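You operate a simulated robot arm through the tools that you are given. There is no shell and no other tool.

The job below is to be done with a simulated robot arm. You get a single attempt, and the scene is never put back.

Task
Vacuum the dust patch beside the grille with the orange nozzle.
Fine: open the NOZZLE damper and shut the other two; stand the nozzle back and switch the suction off. Set down upright: orange nozzle.
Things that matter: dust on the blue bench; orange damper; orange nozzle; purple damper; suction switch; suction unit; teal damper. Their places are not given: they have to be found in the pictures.

It is judged by the outcome, as a careful person would: the job done as asked, and still so three seconds after it is handed in. It fails if anything else is knocked over, pushed out of place, dropped, spilled or broken.

Robot
A 7-joint arm with a fingered hand, fixed in place. Base frame: the origin is at the foot of the arm, x ahead of it, y to its left, z up. Units: mm, rad, N and s.
Its first joint turns from -1.204 to 3.002 rad. Payload 5 kg.
The TCP is the grasp point between the finger pads, 32 mm short of the fingertips. In the tool frame z runs along the fingers and y along their closing line. Largest opening 160 mm; the body of the gripper starts 89 mm behind the TCP. The gripper is a hand of 3 fingers: y runs from the thumb to the fingers, the wrist lies at [0, 0, -252] in the tool frame, and closing takes about 1.5 s.
Orientation is told as [roll, pitch, yaw] about the base's x, y, z axes, in that order, counted from this pose: with the fingers straight down and closing along the base's y, the tool's x points along the base's -x, its y along +y and its z along -z.

Tools
- The arm moves only by the tool play_rows. Its argument "plan" is a list of rows, each a list of 7 numbers: the shift along the base's x, y, z in units of 30 mm (1.0 is 30 mm), then the turn, a rotation vector about the base's x, y, z in units of 4 degrees (1.0 is 4 degrees), then the closure, from 0 (fully open) to 1 (shut). In form: [[tx, ty, tz, rx, ry, rz, fingers], ...]. A call has 1 to 20 rows; each row shifts and turns the commanded pose from where the row before left it. A call with a number of a shift or a turn outside -1 to 1 is refused whole. Rows are played at 5 a second. More than 50 mm and 0.15 rad between two rows, or a gripper value outside its range, and nothing of the call is played. A pose out of reach is approached as far as the arm can. The call stops where the force on the tool passes 60 N (or 10 N more than at its start, if that is more) or the arm is blocked; 0.2 s more then pass. The fingers move at their own pace (about 108 mm/s each) and stop on an object; they squeeze with about 33 N. The grip force told is the motor's: it shows also when the fingers shut on nothing. Time passes only in rows, and 0.2 s behind the last, so rows that do not move let the fingers close. It gives the time, the measured TCP pose, the force on the tool (base axes), the opening and the grip force at its end, in the units of the frame above (readings bear some noise), with the torque about the TCP (base axes, N m) and any sound that the robot's microphone picked up.
- Cameras (640 x 400 px; columns grow to the right, rows downward): "scene" is fixed at [400.2, -515.6, 1364.4]; the picture's right is [0.23, -0.97, 0.00], its down [-0.74, -0.17, -0.65] and it looks along [0.63, 0.15, -0.76] (base axes); focal length 254 px, centre (320, 200). "wrist" rides on the gripper at [65, -4, -116] in the tool frame; the picture's right is [0.06, 1.00, 0.00], its down [-0.87, 0.05, -0.49] and it looks along [-0.49, 0.03, 0.87] (tool axes); focal length 261 px, centre (320, 200).
- grab_frame(camera): a new picture of that camera. It takes no simulated time.
- raise_lower(by): slides the trunk up (or, below 0, down) by that many mm; the arm rides with it, the base frame stays. It gives what a move gives, with no picture.
- preshape(shape): the hand has 3 fingers and takes this shape, open, in about a second: jaw (thumb against the fingers, like two jaws); tri (thumb and two fingers); tip (a fingertip pinch); poke (one finger out to press); point (the index stretched); flat (the hand flat); cup (the hand cupped); fist (a fist). The gripper value then closes the fingers along that shape, each until it touches; the sizes above hold for jaw. It gives what a move gives, with no picture.
- pixel_to_xyz(camera, pixels): there is no depth. For up to 12 entries [column, row, z] of the newest picture of that camera ("zoom" is the newest enlarged one), the place [x, y] in the base frame at which the ray of that pixel passes the height z, good to about 2 mm, but the place of the scene camera against the robot may be out by one fixed shift of up to 25 mm in any direction. It takes no simulated time.
- zoom(camera, box): a new picture of the part [left, top, right, bottom] of that camera's present view, enlarged. It takes no simulated time.
- sign_off(): hands the job in; it is judged then, once.

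Leave the gripper open and the arm clear of the work at the hand-in unless told otherwise.

The tools are called after "Call:" by a JSON object that holds its "op" and its "data". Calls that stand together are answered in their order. play_rows: Moves the arm, as the interface text tells. Its arguments: {"type":"object","properties":{"plan":{"type":"array"}},"required":["plan"]} The other tools are called the same way: raise_lower (by) slides the trunk up or down; preshape (shape) gives the hand a shape; grab_frame (camera) takes a picture; pixel_to_xyz (camera, pixels) gives the place at which the rays of pixels pass given heights; zoom (camera, box) takes an enlarged picture of a part of a camera's view; sign_off () hands the job in.

At the start:

```text
time_s: 0.0
tool_pos: [635.5, -265.9, 1133.8]
orientation: [0.001, 0.0, 0.0]
ft_force: [-0.2, 0.4, 0.6]
torque: [-0.01, 0.01, 0.01]
gripper_width: 159.9
grasp_force: 0.1
shape: jaw
trunk travel left (down, up): [-725.0, 215.0]
```

scene: 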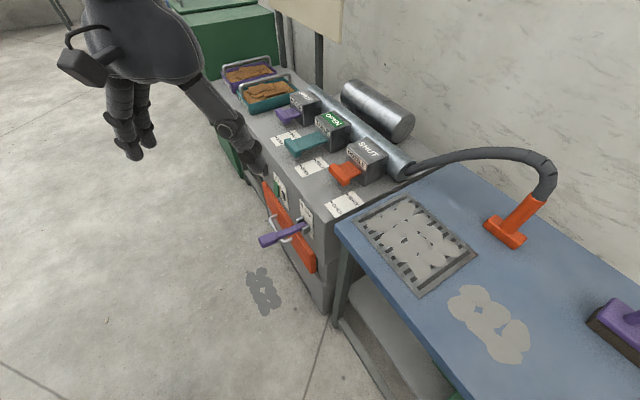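
wrist: 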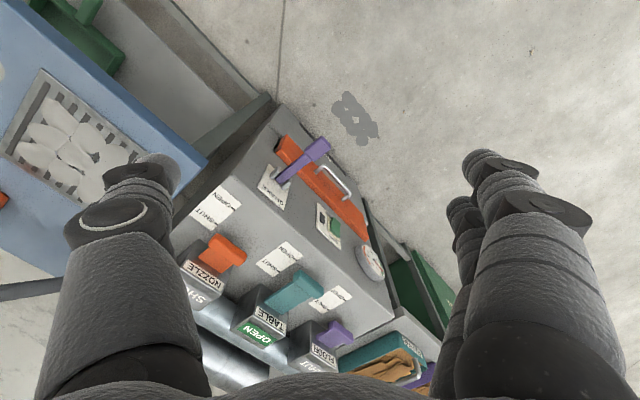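

I see the suction unit with three dampers (purple, teal, orange), a purple lever on its front, and the blue bench with a grille, dust and the orange nozzle on a hose. I'll enlarge the parts to read the labels.

Call:
{"op": "zoom", "data": {"camera": "scene", "box": [220, 60, 420, 185]}}

Call:
{"op": "zoom", "data": {"camera": "scene", "box": [240, 160, 400, 260]}}

Call:
{"op": "zoom", "data": {"camera": "scene", "box": [340, 140, 640, 380]}}

Call:
{"op": "zoom", "data": {"camera": "wrist", "box": [150, 120, 450, 400]}}

```text
3.20 times, centred on (320, 122) of scene
```

zoom: 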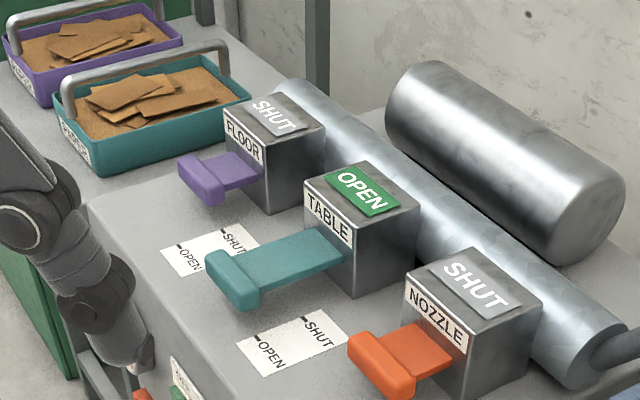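

```text
4.00 times, centred on (320, 210) of scene
```

zoom: 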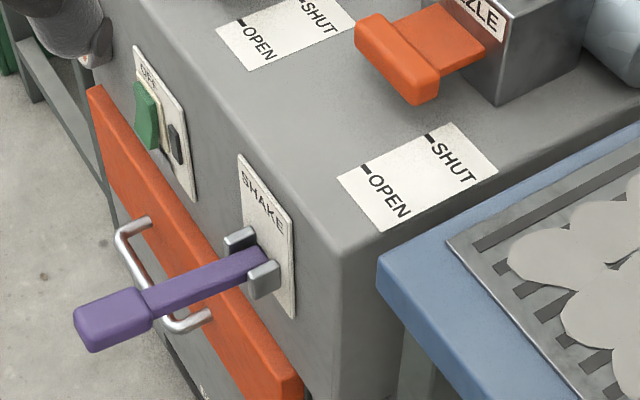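

```text
1.67 times, centred on (490, 260) of scene
```

zoom: 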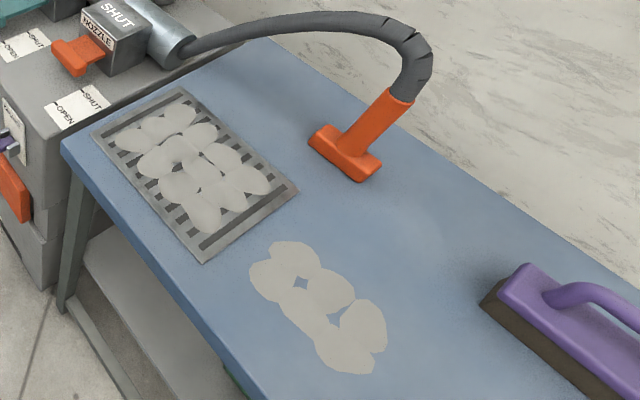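

```text
1.43 times, centred on (300, 260) of wrist
```

zoom: 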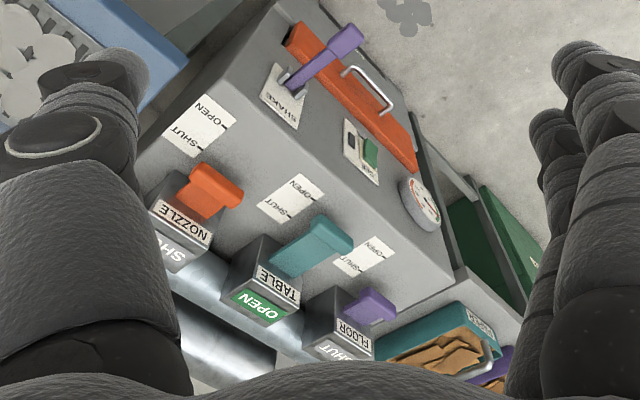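

The TABLE damper is open, FLOOR and NOZZLE are shut; the handles slide toward OPEN (outward). Now I'll triangulate heights: the nozzle card in the scene around (345,204) and in the wrist around (216,209), plus other features at several heights.

Call:
{"op": "pixel_to_xyz", "data": {"camera": "scene", "pixels": [[325, 204.5, 600], [325, 204.5, 700], [325, 204.5, 800], [364.5, 202.5, 600], [364.5, 202.5, 700], [364.5, 202.5, 800], [490, 325, 600], [490, 325, 700], [490, 325, 800], [510, 235, 600], [510, 235, 700], [510, 235, 800]]}}

Call:
{"op": "pixel_to_xyz", "data": {"camera": "wrist", "pixels": [[242, 202.7, 600], [242, 202.7, 700], [242, 202.7, 800], [190.2, 218, 600], [190.2, 218, 700], [190.2, 218, 800], [211.2, 185.2, 600], [211.2, 185.2, 700], [211.2, 185.2, 800]]}}

```text
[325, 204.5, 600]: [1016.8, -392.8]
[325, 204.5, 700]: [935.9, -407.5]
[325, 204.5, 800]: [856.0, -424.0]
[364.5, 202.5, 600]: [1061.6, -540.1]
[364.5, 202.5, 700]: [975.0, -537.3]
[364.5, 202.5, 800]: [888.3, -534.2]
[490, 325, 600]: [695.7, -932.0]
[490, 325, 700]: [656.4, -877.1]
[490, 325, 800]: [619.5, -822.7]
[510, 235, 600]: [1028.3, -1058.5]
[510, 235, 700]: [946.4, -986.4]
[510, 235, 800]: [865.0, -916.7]
```

```text
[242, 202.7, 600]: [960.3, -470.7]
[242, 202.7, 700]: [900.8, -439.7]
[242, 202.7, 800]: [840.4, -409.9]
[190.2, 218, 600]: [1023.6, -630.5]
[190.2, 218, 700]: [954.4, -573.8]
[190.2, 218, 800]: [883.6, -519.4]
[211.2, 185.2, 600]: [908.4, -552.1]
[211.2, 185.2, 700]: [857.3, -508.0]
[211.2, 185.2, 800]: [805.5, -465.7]
```

The unit top appears around z≈775. Next I check the bench corner (scene (336,223), wrist (206,165)) and grille corners for the bench height.

Call:
{"op": "pixel_to_xyz", "data": {"camera": "scene", "pixels": [[336, 223, 650], [336, 223, 700], [336, 223, 750], [336, 223, 800], [406, 193, 700], [406, 193, 750], [353, 221, 700], [353, 221, 750], [420, 297, 700], [420, 297, 750], [477, 254, 700], [477, 254, 750]]}}

Call:
{"op": "pixel_to_xyz", "data": {"camera": "wrist", "pixels": [[206, 165, 650], [206, 165, 700], [206, 165, 750], [206, 165, 800], [44, 68, 700], [44, 68, 750], [2, 153, 700], [2, 153, 750], [4, 198, 700], [4, 198, 750]]}}

Call:
{"op": "zoom", "data": {"camera": "wrist", "box": [0, 0, 220, 220]}}

```text
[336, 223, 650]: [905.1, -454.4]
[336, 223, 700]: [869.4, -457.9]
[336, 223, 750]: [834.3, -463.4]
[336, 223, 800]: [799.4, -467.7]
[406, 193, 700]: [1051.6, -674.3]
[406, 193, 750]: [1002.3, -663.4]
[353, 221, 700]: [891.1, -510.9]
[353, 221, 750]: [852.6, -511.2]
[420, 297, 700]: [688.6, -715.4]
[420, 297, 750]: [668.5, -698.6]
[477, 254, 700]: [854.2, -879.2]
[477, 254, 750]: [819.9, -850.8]
```

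```text
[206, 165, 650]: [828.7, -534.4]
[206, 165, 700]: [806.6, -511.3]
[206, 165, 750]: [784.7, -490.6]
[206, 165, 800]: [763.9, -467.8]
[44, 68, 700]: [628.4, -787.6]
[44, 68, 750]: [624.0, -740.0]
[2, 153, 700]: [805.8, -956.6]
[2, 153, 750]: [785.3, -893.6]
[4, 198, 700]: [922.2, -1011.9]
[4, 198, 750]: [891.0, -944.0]
```

```text
1.82 times, centred on (110, 110) of wrist
```

zoom: 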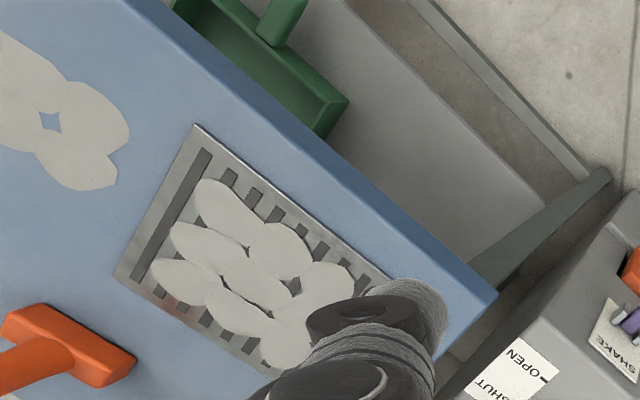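

The bench seems to be near z≈800. I'll move the hand about 180 mm toward -y at height to get a better wrist view of the unit and bench.

Call:
{"op": "play_rows", "data": {"plan": [[-0.5, -1, 0, 0, 0, 0, 0], [-0.5, -1, 0, 0, 0, 0, 0], [0, -1, 0, 0, 0, 0, 0], [0, -1, 0, 0, 0, 0, 0], [0, -1, 0, 0, 0, 0, 0], [0, -1, 0, 0, 0, 0, 0], [0, 0, 0, 0, 0, 0, 0]]}}

Call:
{"op": "grab_frame", "data": {"camera": "wrist"}}

Call:
{"op": "grab_frame", "data": {"camera": "scene"}}

```text
time_s: 1.6
tool_pos: [606.7, -445.4, 1137.4]
orientation: [0.001, 0.001, 0.0]
ft_force: [-0.2, -0.4, 0.4]
torque: [-0.02, -0.03, 0.01]
gripper_width: 159.7
grasp_force: 0.1
shape: jaw
trunk travel left (down, up): [-725.0, 215.0]
```

```text
taken
```

wrist: 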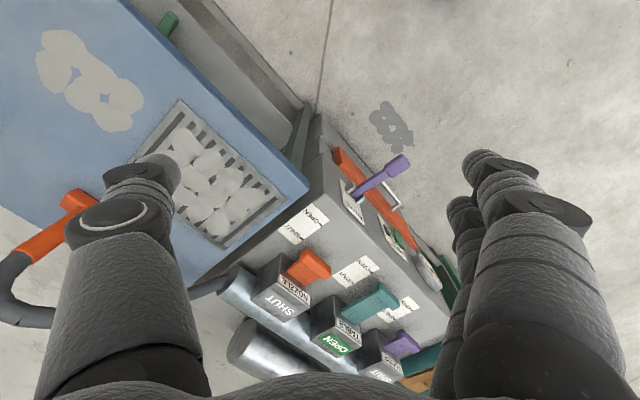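

```text
taken
```

scene: 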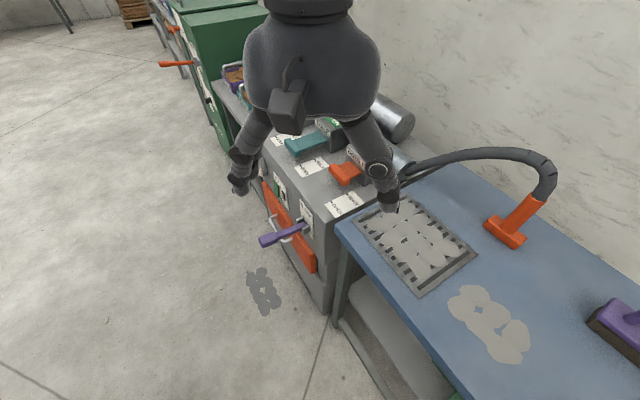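

Good move. I'll enlarge the new wrist view to measure matching features.

Call:
{"op": "zoom", "data": {"camera": "wrist", "box": [220, 180, 460, 400]}}

Call:
{"op": "zoom", "data": {"camera": "wrist", "box": [0, 0, 320, 340]}}

Call:
{"op": "zoom", "data": {"camera": "wrist", "box": [300, 130, 460, 300]}}

```text
1.82 times, centred on (340, 290) of wrist
```

zoom: 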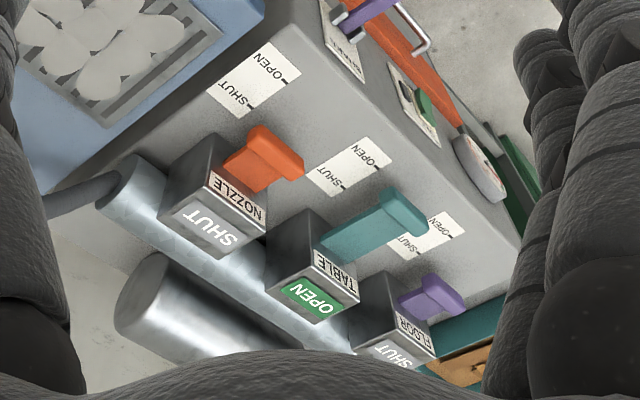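

```text
1.18 times, centred on (160, 170) of wrist
```

zoom: 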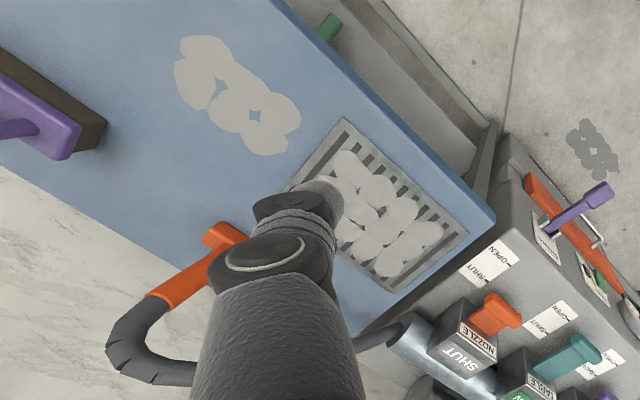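

```text
2.35 times, centred on (380, 215) of wrist
```

zoom: 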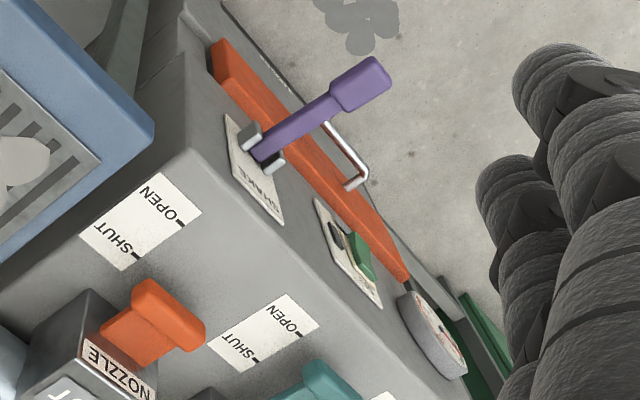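

I measure card corners, block corners, bench features on the current wrist view at their estimated heights (unit top ≈797, bench ≈819).

Call:
{"op": "pixel_to_xyz", "data": {"camera": "wrist", "pixels": [[311.1, 203.1, 797], [329.8, 219.3, 797], [297, 244.8, 797], [277.9, 228.6, 797], [363.6, 254.8, 797], [379.6, 268.6, 797], [308.9, 184.4, 819], [88, 82, 819], [77, 200, 835], [24.4, 250.5, 975]]}}

Call:
{"op": "zoom", "data": {"camera": "wrist", "box": [250, 220, 350, 300]}}

Call:
{"op": "zoom", "data": {"camera": "wrist", "box": [330, 250, 450, 380]}}

Call:
{"op": "zoom", "data": {"camera": "wrist", "box": [340, 170, 450, 290]}}

```text
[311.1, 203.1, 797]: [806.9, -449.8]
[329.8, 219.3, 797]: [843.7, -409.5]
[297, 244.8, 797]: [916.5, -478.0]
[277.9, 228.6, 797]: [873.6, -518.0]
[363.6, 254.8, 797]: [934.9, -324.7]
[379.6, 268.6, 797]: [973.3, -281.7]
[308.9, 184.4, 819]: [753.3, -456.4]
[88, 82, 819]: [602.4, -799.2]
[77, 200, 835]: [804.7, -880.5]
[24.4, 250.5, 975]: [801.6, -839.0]
```

```text
5.00 times, centred on (300, 260) of wrist
```

zoom: 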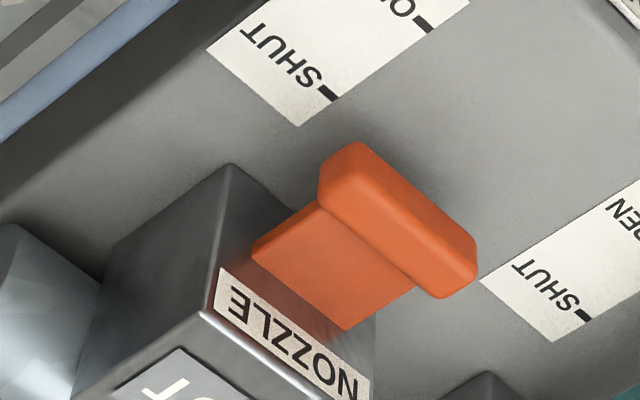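

```text
3.08 times, centred on (390, 315) of wrist
```

zoom: 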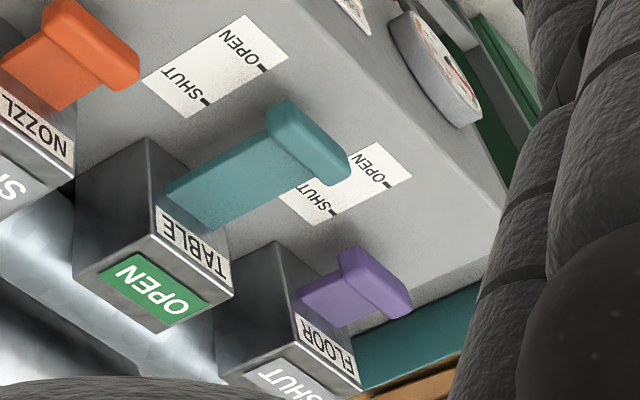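

```text
3.33 times, centred on (395, 230) of wrist
```

zoom: 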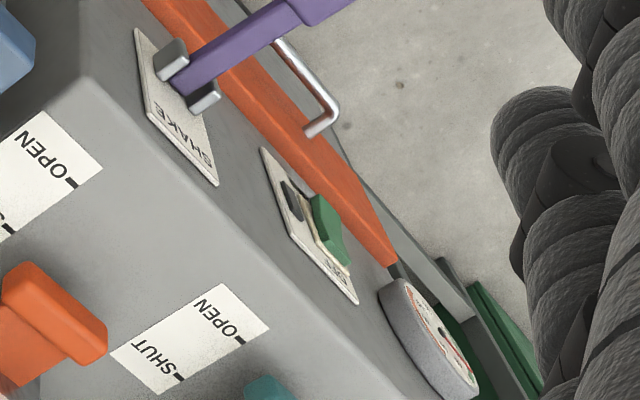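

Unit is turned about 45°: dampers slide out along about (-0.7,+0.7). The orange bar is near (932,-436,~840), teal bar near (1016,-272), nozzle near (805,-860), dust near (602,-800), bench z≈819. I'll yaw -45° and tilt the hand forward for a closer look along the slide direction.

Call:
{"op": "play_rows", "data": {"plan": [[0, 0.5, 0, 0, 0, -1, 0], [0, 0.5, 0, 0, 0, -1, 0], [0, 0.5, 0, 0, 0, -1, 0], [0, 0.5, 0, 0, 0, -1, 0], [0, 0.5, 0, 0, 0, -1, 0], [0, 0.5, 0, 0, 0, -1, 0], [0, 0.5, 0, 0, 0, -1, 0], [0, 0.5, 0, 0, 0, -1, 0], [0, 0.5, 0, 0, 0, -1, 0], [0, 0.5, 0, 0, 0, -1, 0], [0, 0, 0, 0, 0, -1, 0], [0, 0, 0, -0.8, -0.8, -0.25, 0], [0, 0, 0, -0.8, -0.8, 0, 0], [0, 0, 0, -0.8, -0.8, 0, 0], [0, 0, 0, -0.8, -0.8, 0, 0], [0, 0, 0, -0.8, -0.8, 0, 0], [0, 0, 0, -0.8, -0.8, 0, 0], [0, 0, 0, -0.8, -0.8, 0, 0], [0, 0, 0, 0, 0, 0, 0]]}}

Call:
{"op": "grab_frame", "data": {"camera": "wrist"}}

Call:
{"op": "grab_frame", "data": {"camera": "scene"}}

```text
time_s: 5.6
tool_pos: [605.5, -295.2, 1135.2]
orientation: [0.0, -0.553, -0.785]
ft_force: [-1.2, -1.0, -0.5]
torque: [-0.03, -0.03, 0.01]
gripper_width: 159.8
grasp_force: 0.1
shape: jaw
trunk travel left (down, up): [-725.0, 215.0]
```

```text
taken
```

wrist: 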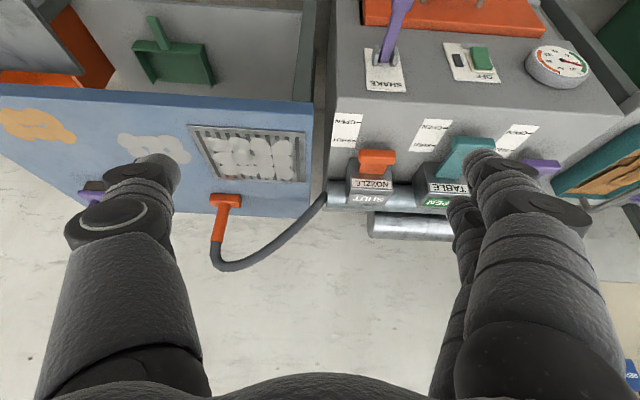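

```text
taken
```

scene: 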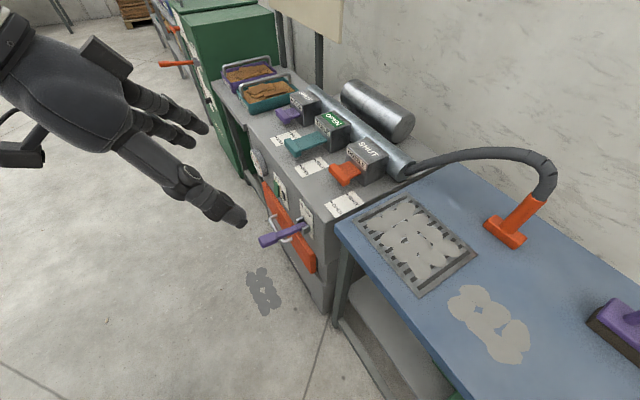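

Good view. I'll enlarge the switch/gauge area and the damper area and the bench.

Call:
{"op": "zoom", "data": {"camera": "wrist", "box": [340, 20, 600, 140]}}

Call:
{"op": "zoom", "data": {"camera": "wrist", "box": [320, 100, 560, 240]}}

Call:
{"op": "zoom", "data": {"camera": "wrist", "box": [0, 80, 330, 280]}}

```text
2.46 times, centred on (470, 80) of wrist
```

zoom: 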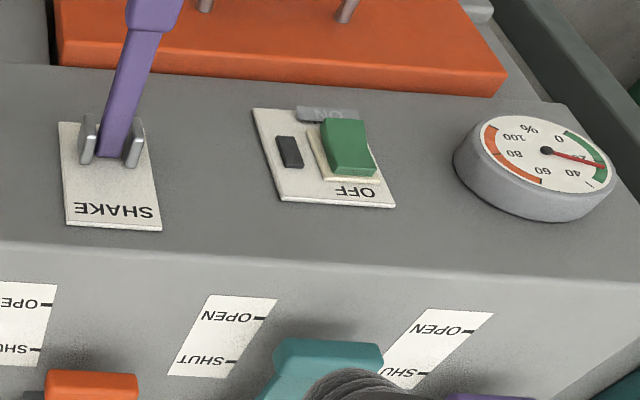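

```text
2.67 times, centred on (440, 170) of wrist
```

zoom: 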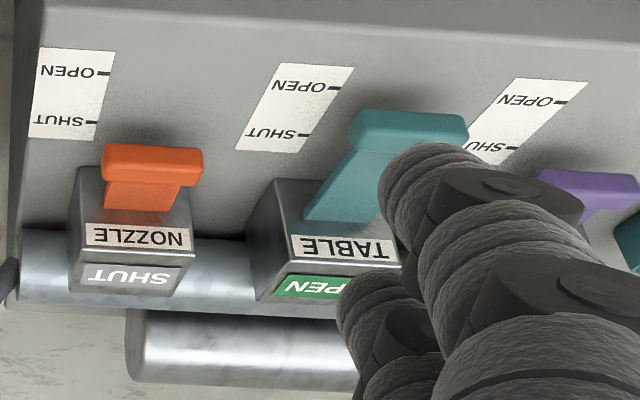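

```text
1.94 times, centred on (165, 180) of wrist
```

zoom: 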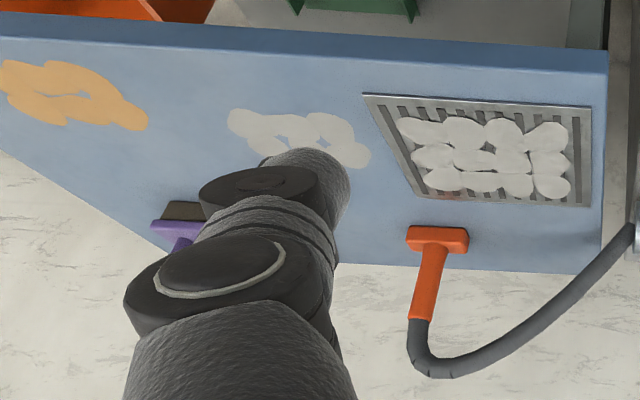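

I see OFF at the switch's top edge, ON at its bottom edge, the lamp dark, gauge in green (~20%). I'll enlarge the orange and teal bars more to understand their shape.

Call:
{"op": "zoom", "data": {"camera": "wrist", "box": [340, 140, 420, 220]}}

Call:
{"op": "zoom", "data": {"camera": "wrist", "box": [410, 110, 510, 210]}}

Call:
{"op": "zoom", "data": {"camera": "scene", "box": [320, 130, 400, 200]}}

Call:
{"op": "zoom", "data": {"camera": "scene", "box": [260, 100, 350, 170]}}

```text
5.00 times, centred on (380, 180) of wrist
```

zoom: 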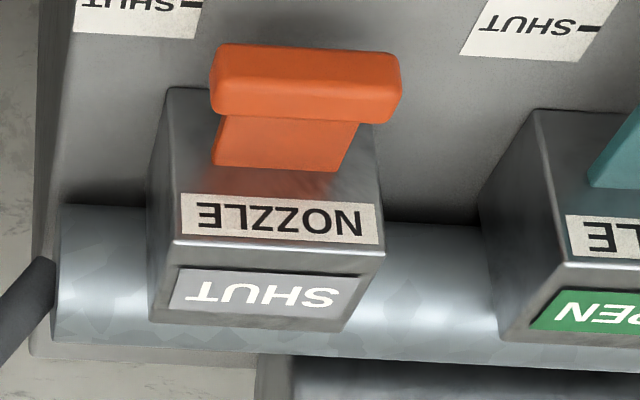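

```text
4.00 times, centred on (460, 160) of wrist
```

zoom: 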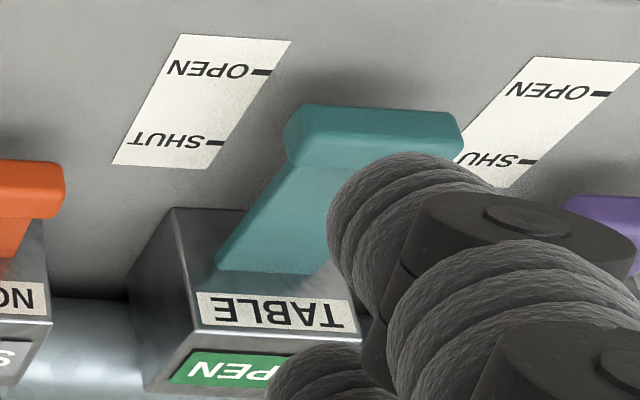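

```text
5.71 times, centred on (360, 165) of scene
```

zoom: 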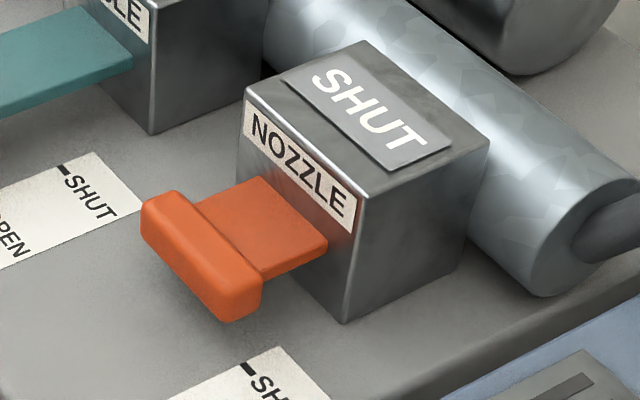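

```text
5.71 times, centred on (305, 135) of scene
```

zoom: 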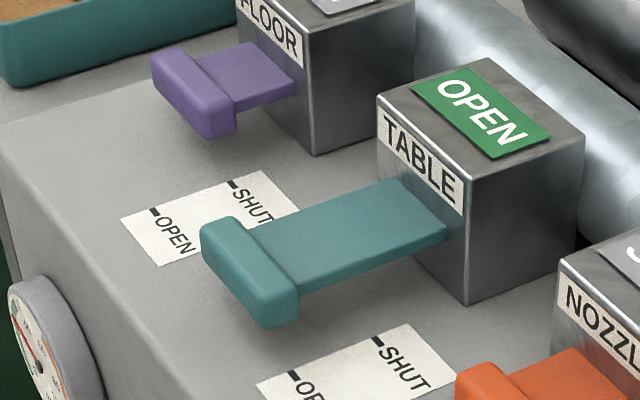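

The bars are T-shaped: an ~80 mm bar on a ~55 mm wide flat stem. I'll move closer above and in front of the orange damper (to about (800,-310,960)) for accurate sighting.

Call:
{"op": "play_rows", "data": {"plan": [[0.93, -0.07, -0.83, 0, 0, 0, 0], [0.93, -0.07, -0.83, 0, 0, 0, 0], [0.93, -0.07, -0.83, 0, 0, 0, 0], [0.93, -0.07, -0.83, 0, 0, 0, 0], [0.93, -0.07, -0.83, 0, 0, 0, 0], [0.93, -0.07, -0.83, 0, 0, 0, 0], [0.93, -0.07, -0.83, 0, 0, 0, 0], [0, 0, 0, 0, 0, 0, 0]]}}

Call:
{"op": "grab_frame", "data": {"camera": "wrist"}}

Call:
{"op": "grab_frame", "data": {"camera": "scene"}}

```text
time_s: 7.4
tool_pos: [795.0, -324.1, 968.2]
orientation: [0.004, -0.549, -0.785]
ft_force: [0.5, 0.3, -0.6]
torque: [0.0, 0.03, 0.0]
gripper_width: 159.8
grasp_force: 0.1
shape: jaw
out of reach, approached as far as the arm can: row 7
trunk travel left (down, up): [-725.0, 215.0]
```

```text
taken
```

wrist: 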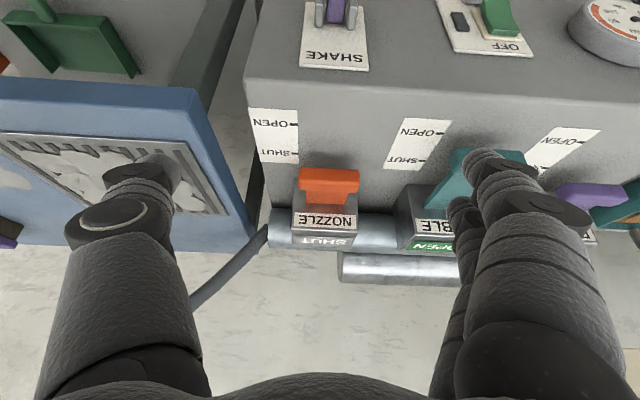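

```text
taken
```

scene: 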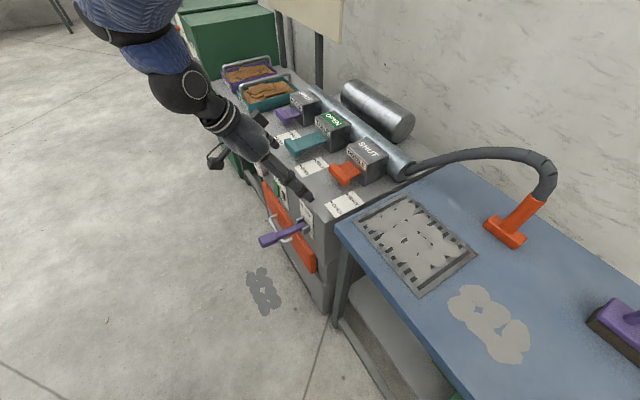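

The arm reports its reach end here, so the trunk sits too high. I'll raise the hand 300 mm, then lower the trunk 300 mm so the shoulder comes down.

Call:
{"op": "play_rows", "data": {"plan": [[-0.2, 0.2, 1, 0, 0, 0, 0], [-0.2, 0.2, 1, 0, 0, 0, 0], [-0.2, 0.2, 1, 0, 0, 0, 0], [0, 0, 1, 0, 0, 0, 0], [0, 0, 1, 0, 0, 0, 0], [0, 0, 1, 0, 0, 0, 0], [0, 0, 1, 0, 0, 0, 0], [0, 0, 1, 0, 0, 0, 0], [0, 0, 1, 0, 0, 0, 0], [0, 0, 1, 0, 0, 0, 0], [0, 0, 0, 0, 0, 0, 0]]}}

Call:
{"op": "raise_lower", "data": {"by": -300}}

```text
time_s: 9.8
tool_pos: [777.3, -306.5, 1270.0]
orientation: [-0.002, -0.552, -0.785]
ft_force: [-0.2, 0.0, 0.3]
torque: [0.01, 0.03, -0.04]
gripper_width: 159.9
grasp_force: 0.1
shape: jaw
trunk travel left (down, up): [-725.0, 215.0]
```

```text
time_s: 12.8
tool_pos: [778.2, -306.7, 970.8]
orientation: [0.001, -0.553, -0.784]
ft_force: [0.0, -0.1, -0.1]
torque: [0.0, 0.04, -0.01]
gripper_width: 159.8
grasp_force: 0.1
shape: jaw
trunk travel left (down, up): [-425.0, 515.0]
```

The trunk is now 300 mm lower with the hand at (778,-307,971). I'll take a look from here.

Call:
{"op": "grab_frame", "data": {"camera": "wrist"}}

Call:
{"op": "zoom", "data": {"camera": "wrist", "box": [240, 90, 440, 260]}}

Call:
{"op": "zoom", "data": {"camera": "wrist", "box": [380, 100, 540, 260]}}

```text
taken
```

wrist: 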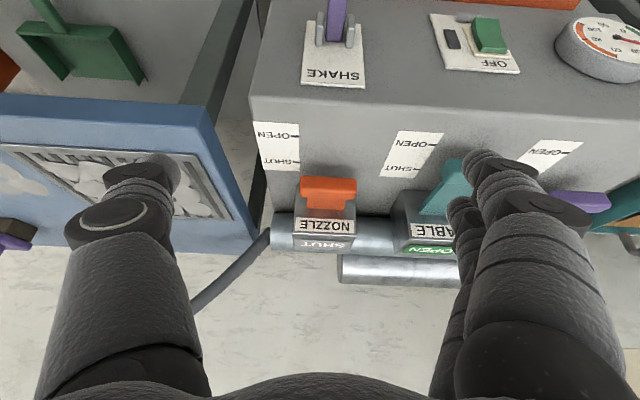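

```text
2.35 times, centred on (340, 175) of wrist
```

zoom: 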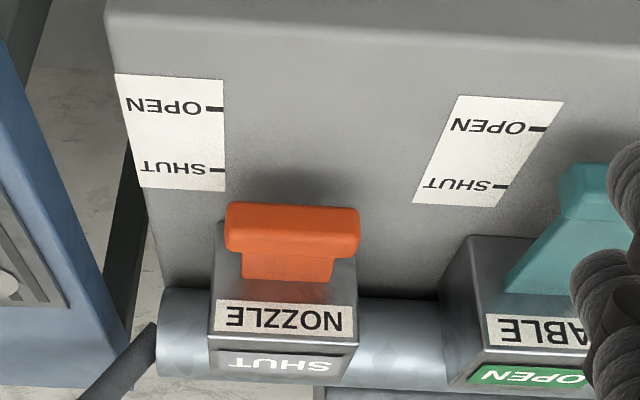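

```text
2.50 times, centred on (460, 180) of wrist
```

zoom: 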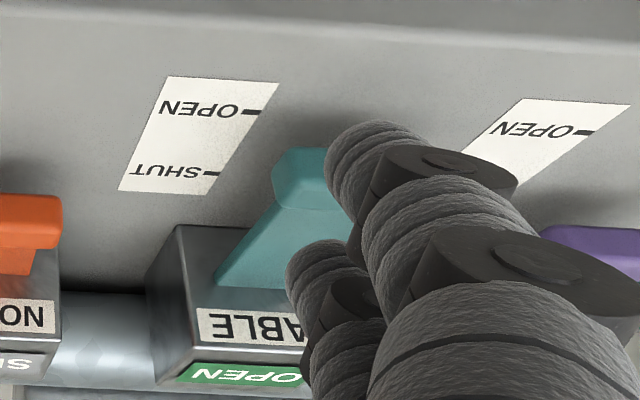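

Triangulated: orange bar centre ≈(928,-432), z 829–857, stroke ≈57 mm along (0.707,-0.707); teal bar (open) centre ≈(1016,-263). I'll close the fingers, tilt further forward (~54° from vertical) and go in front of the teal bar.

Call:
{"op": "play_rows", "data": {"plan": [[0.5, 0.3, 0, -1, -1, 0, 1], [0.5, 0.3, 0, -1, -1, 0, 1], [0.5, 0.3, 0, -1, -1, 0, 1], [0.5, 0.3, 0, -1, -1, 0, 1], [0.8, 0.4, 0, 0, 0, 0, 1], [0.8, 0.4, 0, 0, 0, 0, 1], [0.8, 0.4, 0, 0, 0, 0, 1], [0.8, 0.4, 0, 0, 0, 0, 1], [0.8, 0.4, 0, 0, 0, 0, 1], [0, 0, 0, 0, 0, 0, 1]]}}

Call:
{"op": "grab_frame", "data": {"camera": "wrist"}}

Call:
{"op": "grab_frame", "data": {"camera": "scene"}}

```text
time_s: 15.0
tool_pos: [945.6, -400.5, 954.3]
orientation: [0.007, -0.945, -0.785]
ft_force: [-0.2, 0.5, -0.2]
torque: [-0.02, 0.0, 0.01]
gripper_width: 0.0
grasp_force: 32.3
shape: jaw
out of reach, approached as far as the arm can: row 1, 2, 3, 4, 5, 6, 7, 8, 9
trunk travel left (down, up): [-425.0, 515.0]
```

```text
taken
```

wrist: 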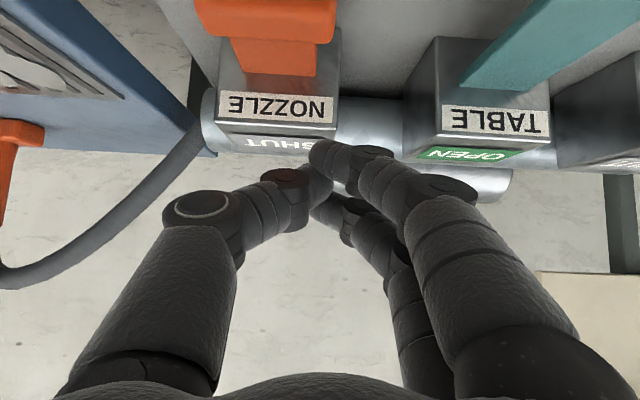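

```text
taken
```

scene: 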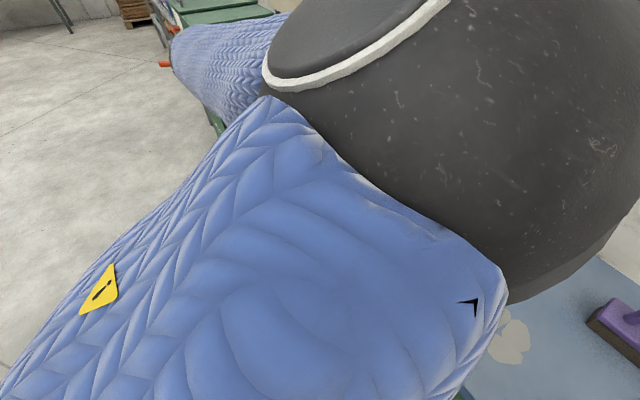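

The arm swung its elbow far out to the right and could not reach the commanded spot; the hand is now above the nozzle block, clear of it. I'll raise straight up first and look again.

Call:
{"op": "play_rows", "data": {"plan": [[0, 0, 1, 0, 0, 0, 1], [0, 0, 1, 0, 0, 0, 1], [0, 0, 1, 0, 0, 0, 1], [0, 0, 1, 0, 0, 0, 1], [0, 0, 0, 0, 0, 0, 1]]}}

Call:
{"op": "grab_frame", "data": {"camera": "scene"}}

Call:
{"op": "grab_frame", "data": {"camera": "wrist"}}

```text
time_s: 16.2
tool_pos: [940.5, -422.3, 1070.2]
orientation: [0.007, -0.946, -0.786]
ft_force: [-0.7, 0.8, 0.6]
torque: [0.01, 0.03, -0.02]
gripper_width: 0.0
grasp_force: 32.9
shape: jaw
out of reach, approached as far as the arm can: row 1, 2, 3, 4
trunk travel left (down, up): [-425.0, 515.0]
```

```text
taken
```

scene: 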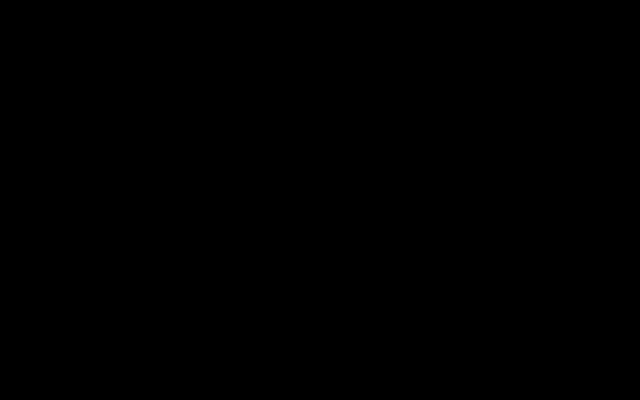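

```text
taken
```

wrist: 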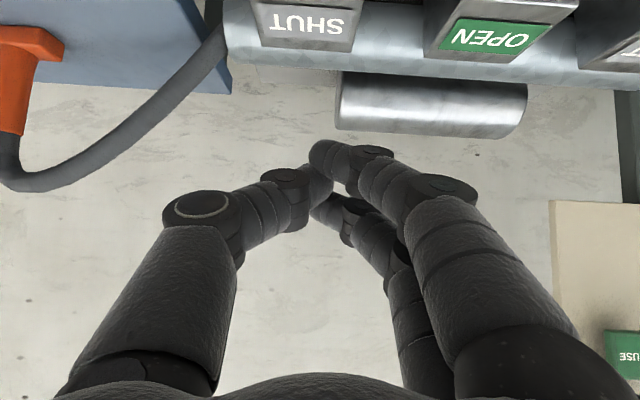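

The elbow now sits at the scene camera itself. A wrist or shoulder limit forces this, so I'll undo the extra tilt and move back toward the earlier pose, step by step.

Call:
{"op": "play_rows", "data": {"plan": [[-0.5, 0.5, 0, 1, 1, 0, 1], [-0.5, 0.5, 0, 1, 1, 0, 1], [-0.5, 0.5, 0, 1, 1, 0, 1], [-0.5, 0.5, 0, 1, 1, 0, 1], [-0.5, 0.3, 0, 1, 1, 0, 1], [-0.5, 0.3, 0, 0.5, 0.5, 0, 1], [0, 0, 0, 0, 0, 0, 1]]}}

Call:
{"op": "grab_frame", "data": {"camera": "scene"}}

```text
time_s: 17.8
tool_pos: [845.3, -357.8, 1064.7]
orientation: [0.003, -0.403, -0.785]
ft_force: [0.7, 0.2, 0.2]
torque: [0.01, 0.0, 0.0]
gripper_width: 0.0
grasp_force: 33.4
shape: jaw
out of reach, approached as far as the arm can: row 1, 2, 4
trunk travel left (down, up): [-425.0, 515.0]
```

```text
taken
```

scene: 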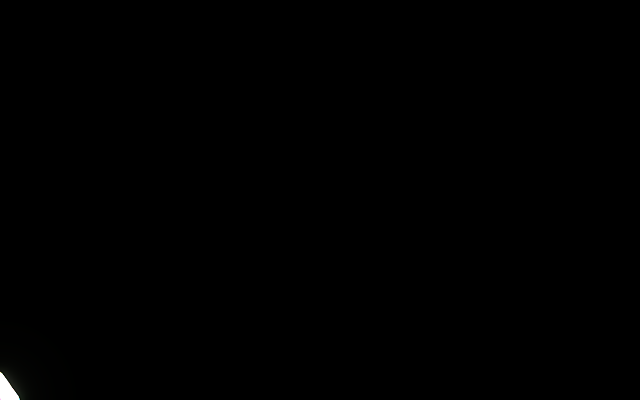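

Reachable again, but the elbow is still out. I'll untilt to straight down and turn the yaw back toward the arm's own direction while retreating.

Call:
{"op": "play_rows", "data": {"plan": [[-0.5, 0.2, 0.3, 1, 1, 0, 1], [-0.5, 0.2, 0.3, 1, 1, 0, 1], [-0.5, 0.2, 0.3, 1, 1, 0, 1], [-0.5, 0.2, 0.3, 1, 1, 0, 1], [-0.5, 0.2, 0.2, 0, 0, 1, 1], [-0.5, 0.2, 0.2, 0, 0, 1, 1], [-0.5, 0.2, 0, 0, 0, 1, 1], [-0.5, 0.2, 0, 0, 0, 1, 1], [-0.5, 0.2, 0, 0, 0, 1, 1], [-0.5, 0.2, 0, 0, 0, 1, 1], [-0.5, 0.2, 0, 0, 0, 1, 1], [0, 0, 0, 0, 0, 0, 1]]}}

Call:
{"op": "grab_frame", "data": {"camera": "scene"}}

```text
time_s: 20.4
tool_pos: [669.7, -296.1, 1101.2]
orientation: [0.001, -0.009, -0.298]
ft_force: [0.2, 0.3, -0.1]
torque: [0.01, 0.01, 0.02]
gripper_width: 0.1
grasp_force: 32.8
shape: jaw
out of reach, approached as far as the arm can: row 2, 3, 4
trunk travel left (down, up): [-425.0, 515.0]
```

```text
taken
```

scene: 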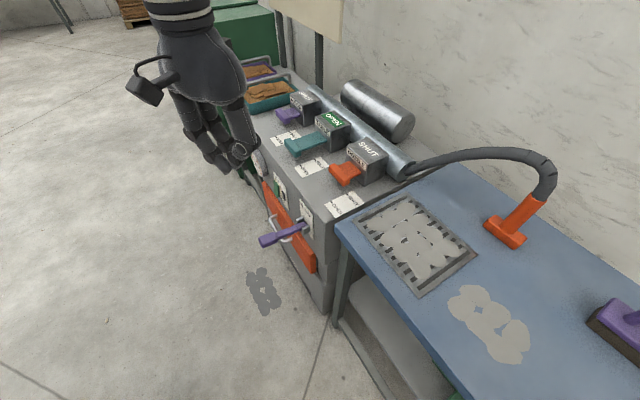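

The arm is back in a sane posture. I'll test tilting forward in the arm's own plane (yaw -17°) at this spot, watching which rows are out of reach.

Call:
{"op": "play_rows", "data": {"plan": [[0, 0, 0, -0.3, -1, 0, 1], [0, 0, 0, -0.3, -1, 0, 1], [0, 0, 0, -0.3, -1, 0, 1], [0, 0, 0, -0.3, -1, 0, 1], [0, 0, 0, -0.3, -1, 0, 1], [0, 0, 0, -0.3, -1, 0, 1], [0, 0, 0, -0.3, -1, 0, 1], [0, 0, 0, -0.3, -1, 0, 1], [0, 0, 0, -0.3, -1, 0, 1], [0, 0, 0, -0.3, -1, 0, 1], [0, 0, 0, 0, 0, 0, 1]]}}

Call:
{"op": "grab_frame", "data": {"camera": "scene"}}

Call:
{"op": "grab_frame", "data": {"camera": "wrist"}}

```text
time_s: 22.8
tool_pos: [670.4, -296.0, 1101.7]
orientation: [0.006, -0.74, -0.3]
ft_force: [0.1, -0.4, 0.2]
torque: [-0.06, -0.01, -0.01]
gripper_width: 0.2
grasp_force: 33.5
shape: jaw
trunk travel left (down, up): [-425.0, 515.0]
```

```text
taken
```

scene: 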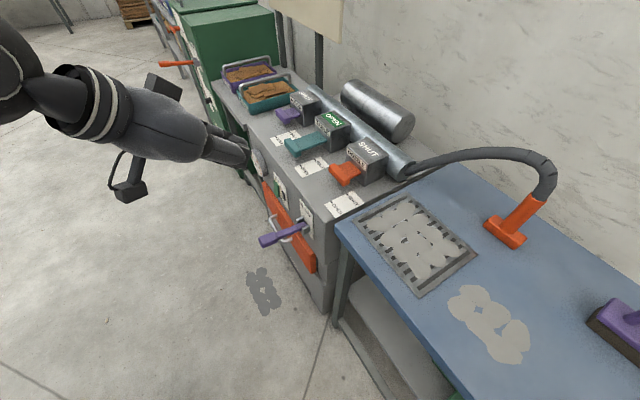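

```text
taken
```

wrist: 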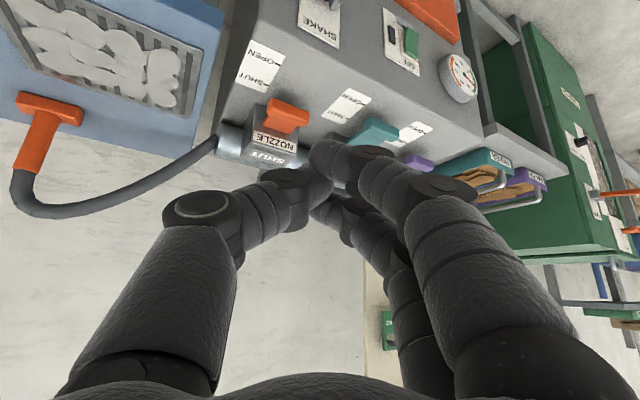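

Tilting in the arm's plane works. Now I'll move to a spot in front of the teal bar, staying at z≈950 first.

Call:
{"op": "play_rows", "data": {"plan": [[0.97, 0.245, -0.5, 0, 0, 0, 1], [0.97, 0.245, -0.5, 0, 0, 0, 1], [0.97, 0.245, -0.5, 0, 0, 0, 1], [0.97, 0.245, -0.5, 0, 0, 0, 1], [0.97, 0.245, -0.5, 0, 0, 0, 1], [0.97, 0.245, -0.5, 0, 0, 0, 1], [0.97, 0.245, -0.5, 0, 0, 0, 1], [0.97, 0.245, -0.5, 0, 0, 0, 1], [0.97, 0.245, -0.5, 0, 0, 0, 1], [0.97, 0.245, -0.5, 0, 0, 0, 1], [0, 0, 0, 0, 0, 0, 1]]}}

Call:
{"op": "grab_frame", "data": {"camera": "scene"}}

Call:
{"op": "grab_frame", "data": {"camera": "wrist"}}

```text
time_s: 25.2
tool_pos: [961.6, -220.8, 953.3]
orientation: [0.002, -0.739, -0.297]
ft_force: [-0.4, 0.0, -0.9]
torque: [0.01, 0.0, 0.0]
gripper_width: 0.2
grasp_force: 32.9
shape: jaw
trunk travel left (down, up): [-425.0, 515.0]
```

```text
taken
```

scene: 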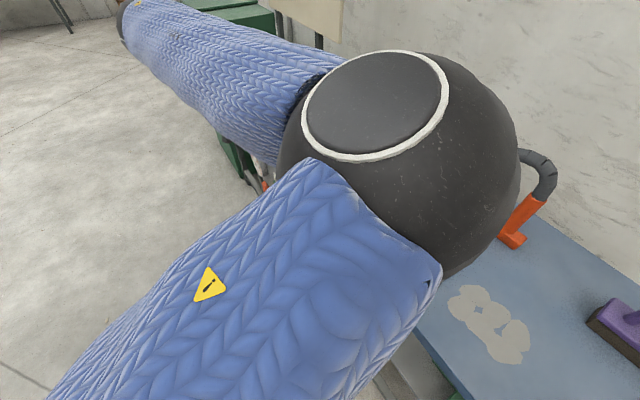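

```text
taken
```

wrist: 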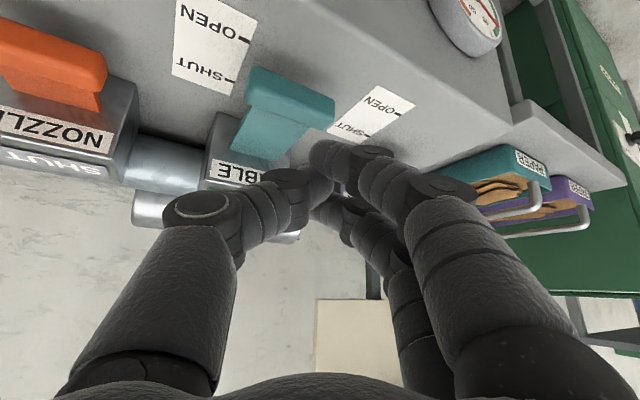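

Reached (962,-221,953). I'll enlarge the teal bar in the wrist view to fix its position before lowering.

Call:
{"op": "zoom", "data": {"camera": "wrist", "box": [200, 40, 380, 200]}}

Call:
{"op": "pixel_to_xyz", "data": {"camera": "wrist", "pixels": [[254, 68, 829], [331, 99, 829], [247, 99, 857], [318, 127, 857], [254, 38, 797], [230, 78, 797]]}}

```text
2.50 times, centred on (290, 120) of wrist
```

zoom: 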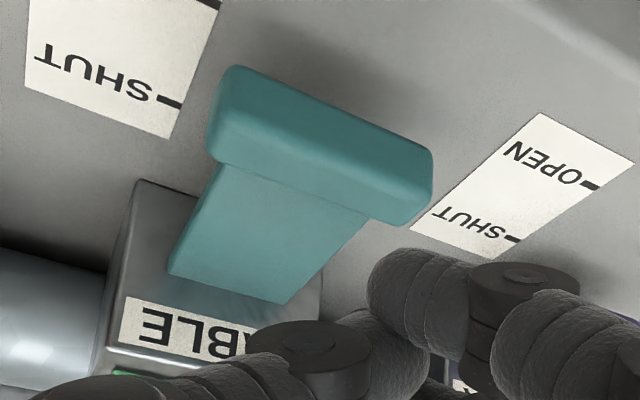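

```text
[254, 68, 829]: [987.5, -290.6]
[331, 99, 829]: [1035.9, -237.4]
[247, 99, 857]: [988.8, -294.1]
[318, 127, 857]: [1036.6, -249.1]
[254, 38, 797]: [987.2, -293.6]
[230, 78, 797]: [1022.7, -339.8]
```

Teal bar front is near (1012,-262). I'll lower 100 mm straight down to just in front of it.

Call:
{"op": "play_rows", "data": {"plan": [[0, 0, -0.83, 0, 0, 0, 1], [0, 0, -0.83, 0, 0, 0, 1], [0, 0, -0.83, 0, 0, 0, 1], [0, 0, -0.83, 0, 0, 0, 1], [0, 0, 0, 0, 0, 0, 1]]}}

Call:
{"op": "grab_frame", "data": {"camera": "wrist"}}

```text
time_s: 26.4
tool_pos: [961.7, -225.7, 852.6]
orientation: [0.006, -0.74, -0.299]
ft_force: [-0.5, 0.6, 0.4]
torque: [0.01, -0.02, -0.04]
gripper_width: 0.0
grasp_force: 33.6
shape: jaw
trunk travel left (down, up): [-425.0, 515.0]
```

```text
taken
```

wrist: 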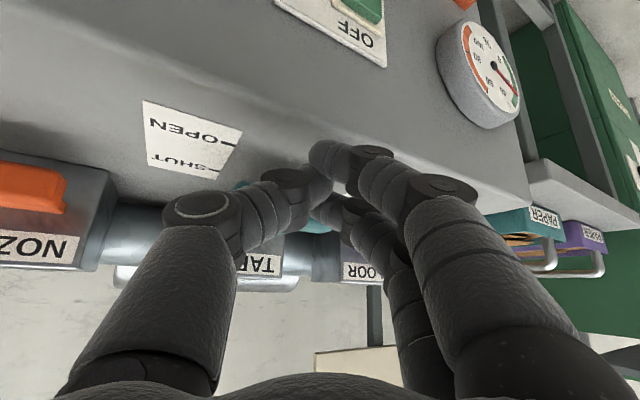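

The fingertips now stand just in front of the teal bar (seen behind them at about (285,205)). I'll push slowly along (0.707,-0.707) in 9 mm steps.

Call:
{"op": "play_rows", "data": {"plan": [[0.21, -0.21, 0, 0, 0, 0, 1], [0.21, -0.21, 0, 0, 0, 0, 1], [0.21, -0.21, 0, 0, 0, 0, 1], [0.21, -0.21, 0, 0, 0, 0, 1], [0.21, -0.21, 0, 0, 0, 0, 1], [0, 0, 0, 0, 0, 0, 1]]}}

Call:
{"op": "zoom", "data": {"camera": "wrist", "box": [120, 60, 440, 300]}}

```text
time_s: 27.8
tool_pos: [993.1, -254.9, 852.4]
orientation: [0.006, -0.738, -0.3]
ft_force: [-0.2, 1.0, 0.9]
torque: [-0.02, 0.02, 0.04]
gripper_width: 0.0
grasp_force: 33.0
shape: jaw
trunk travel left (down, up): [-425.0, 515.0]
```

```text
1.67 times, centred on (280, 180) of wrist
```

zoom: 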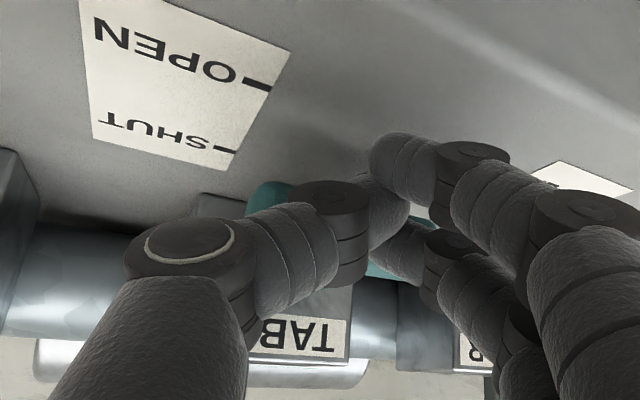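

No contact force yet. I continue pushing in small steps.

Call:
{"op": "play_rows", "data": {"plan": [[0.21, -0.21, 0, 0, 0, 0, 1], [0.21, -0.21, 0, 0, 0, 0, 1], [0.21, -0.21, 0, 0, 0, 0, 1], [0, 0, 0, 0, 0, 0, 1]]}}

Call:
{"op": "zoom", "data": {"camera": "wrist", "box": [120, 60, 440, 300]}}

```text
time_s: 28.8
tool_pos: [1011.7, -273.7, 852.5]
orientation: [0.006, -0.739, -0.296]
ft_force: [0.6, 0.5, 1.5]
torque: [-0.02, 0.0, -0.01]
gripper_width: 0.0
grasp_force: 33.0
shape: jaw
trunk travel left (down, up): [-425.0, 515.0]
```

```text
1.67 times, centred on (280, 180) of wrist
```

zoom: 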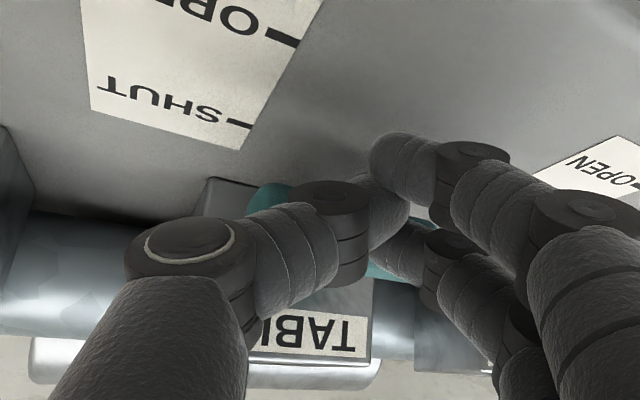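

The teal bar now moves with the fingers at low force. I continue until it stops.

Call:
{"op": "play_rows", "data": {"plan": [[0.2, -0.2, 0, 0, 0, 0, 1], [0.2, -0.2, 0, 0, 0, 0, 1], [0, 0, 0, 0, 0, 0, 1]]}}

Call:
{"op": "zoom", "data": {"camera": "wrist", "box": [120, 60, 440, 300]}}

```text
time_s: 29.6
tool_pos: [1019.8, -278.1, 851.0]
orientation: [0.003, -0.732, -0.285]
ft_force: [-22.1, 15.7, 5.7]
torque: [0.06, -0.01, 0.31]
gripper_width: 0.0
grasp_force: 33.5
shape: jaw
trunk travel left (down, up): [-425.0, 515.0]
stopped in row 3: the force on the tool passed its limit at 66 N (the readings are from after the stop); the commanded pose is now the measured one
```

```text
1.67 times, centred on (280, 180) of wrist
```

zoom: 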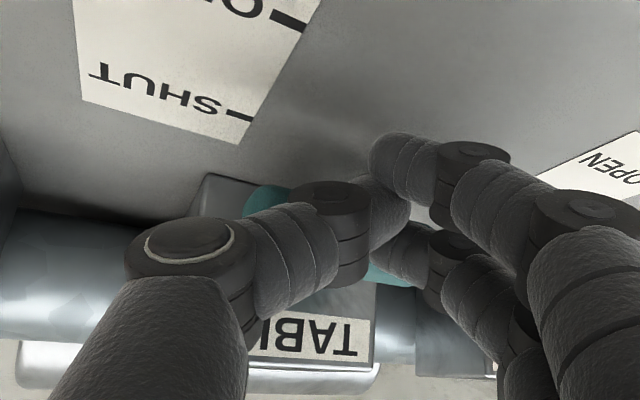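

The bar came to its stop (66 N, stopped). I'll back off and raise the hand to check the indicator.

Call:
{"op": "play_rows", "data": {"plan": [[-0.5, 0.5, 0, 0, 0, 0, 1], [-0.7, 0.7, 0, 0, 0, 0, 1], [-0.5, 0.5, 0.5, 0, 0, 0, 1], [-0.5, 0.3, 1, 0, 0, 0, 1], [-0.5, 0, 1, 0, 0, 0, 1], [-0.5, 0, 1, 0, 0, 0, 1], [-0.5, 0, 0.5, 0, 0, 0, 1], [0, 0, 0, 0, 0, 0, 1]]}}

Call:
{"op": "grab_frame", "data": {"camera": "wrist"}}

Call:
{"op": "zoom", "data": {"camera": "wrist", "box": [100, 40, 420, 240]}}

```text
time_s: 31.4
tool_pos: [910.0, -224.5, 969.3]
orientation: [0.001, -0.729, -0.289]
ft_force: [-0.7, 0.5, 0.8]
torque: [-0.02, -0.05, 0.02]
gripper_width: 0.0
grasp_force: 32.8
shape: jaw
trunk travel left (down, up): [-425.0, 515.0]
```

```text
taken
```

wrist: 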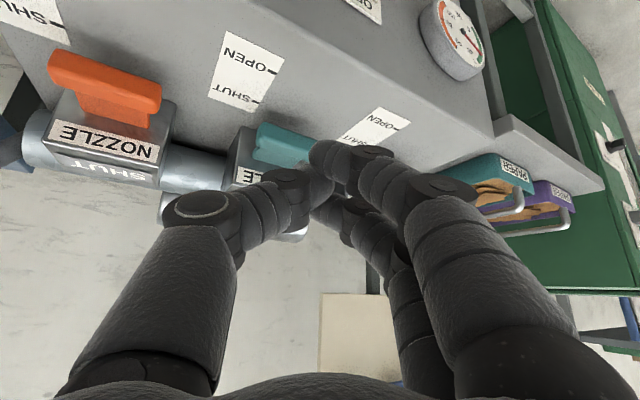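

```text
2.00 times, centred on (260, 140) of wrist
```

zoom: 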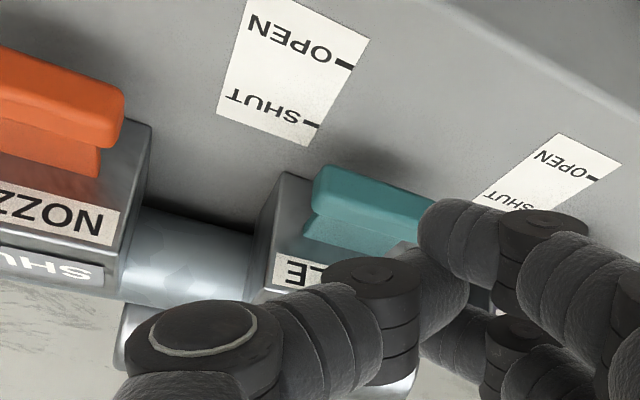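

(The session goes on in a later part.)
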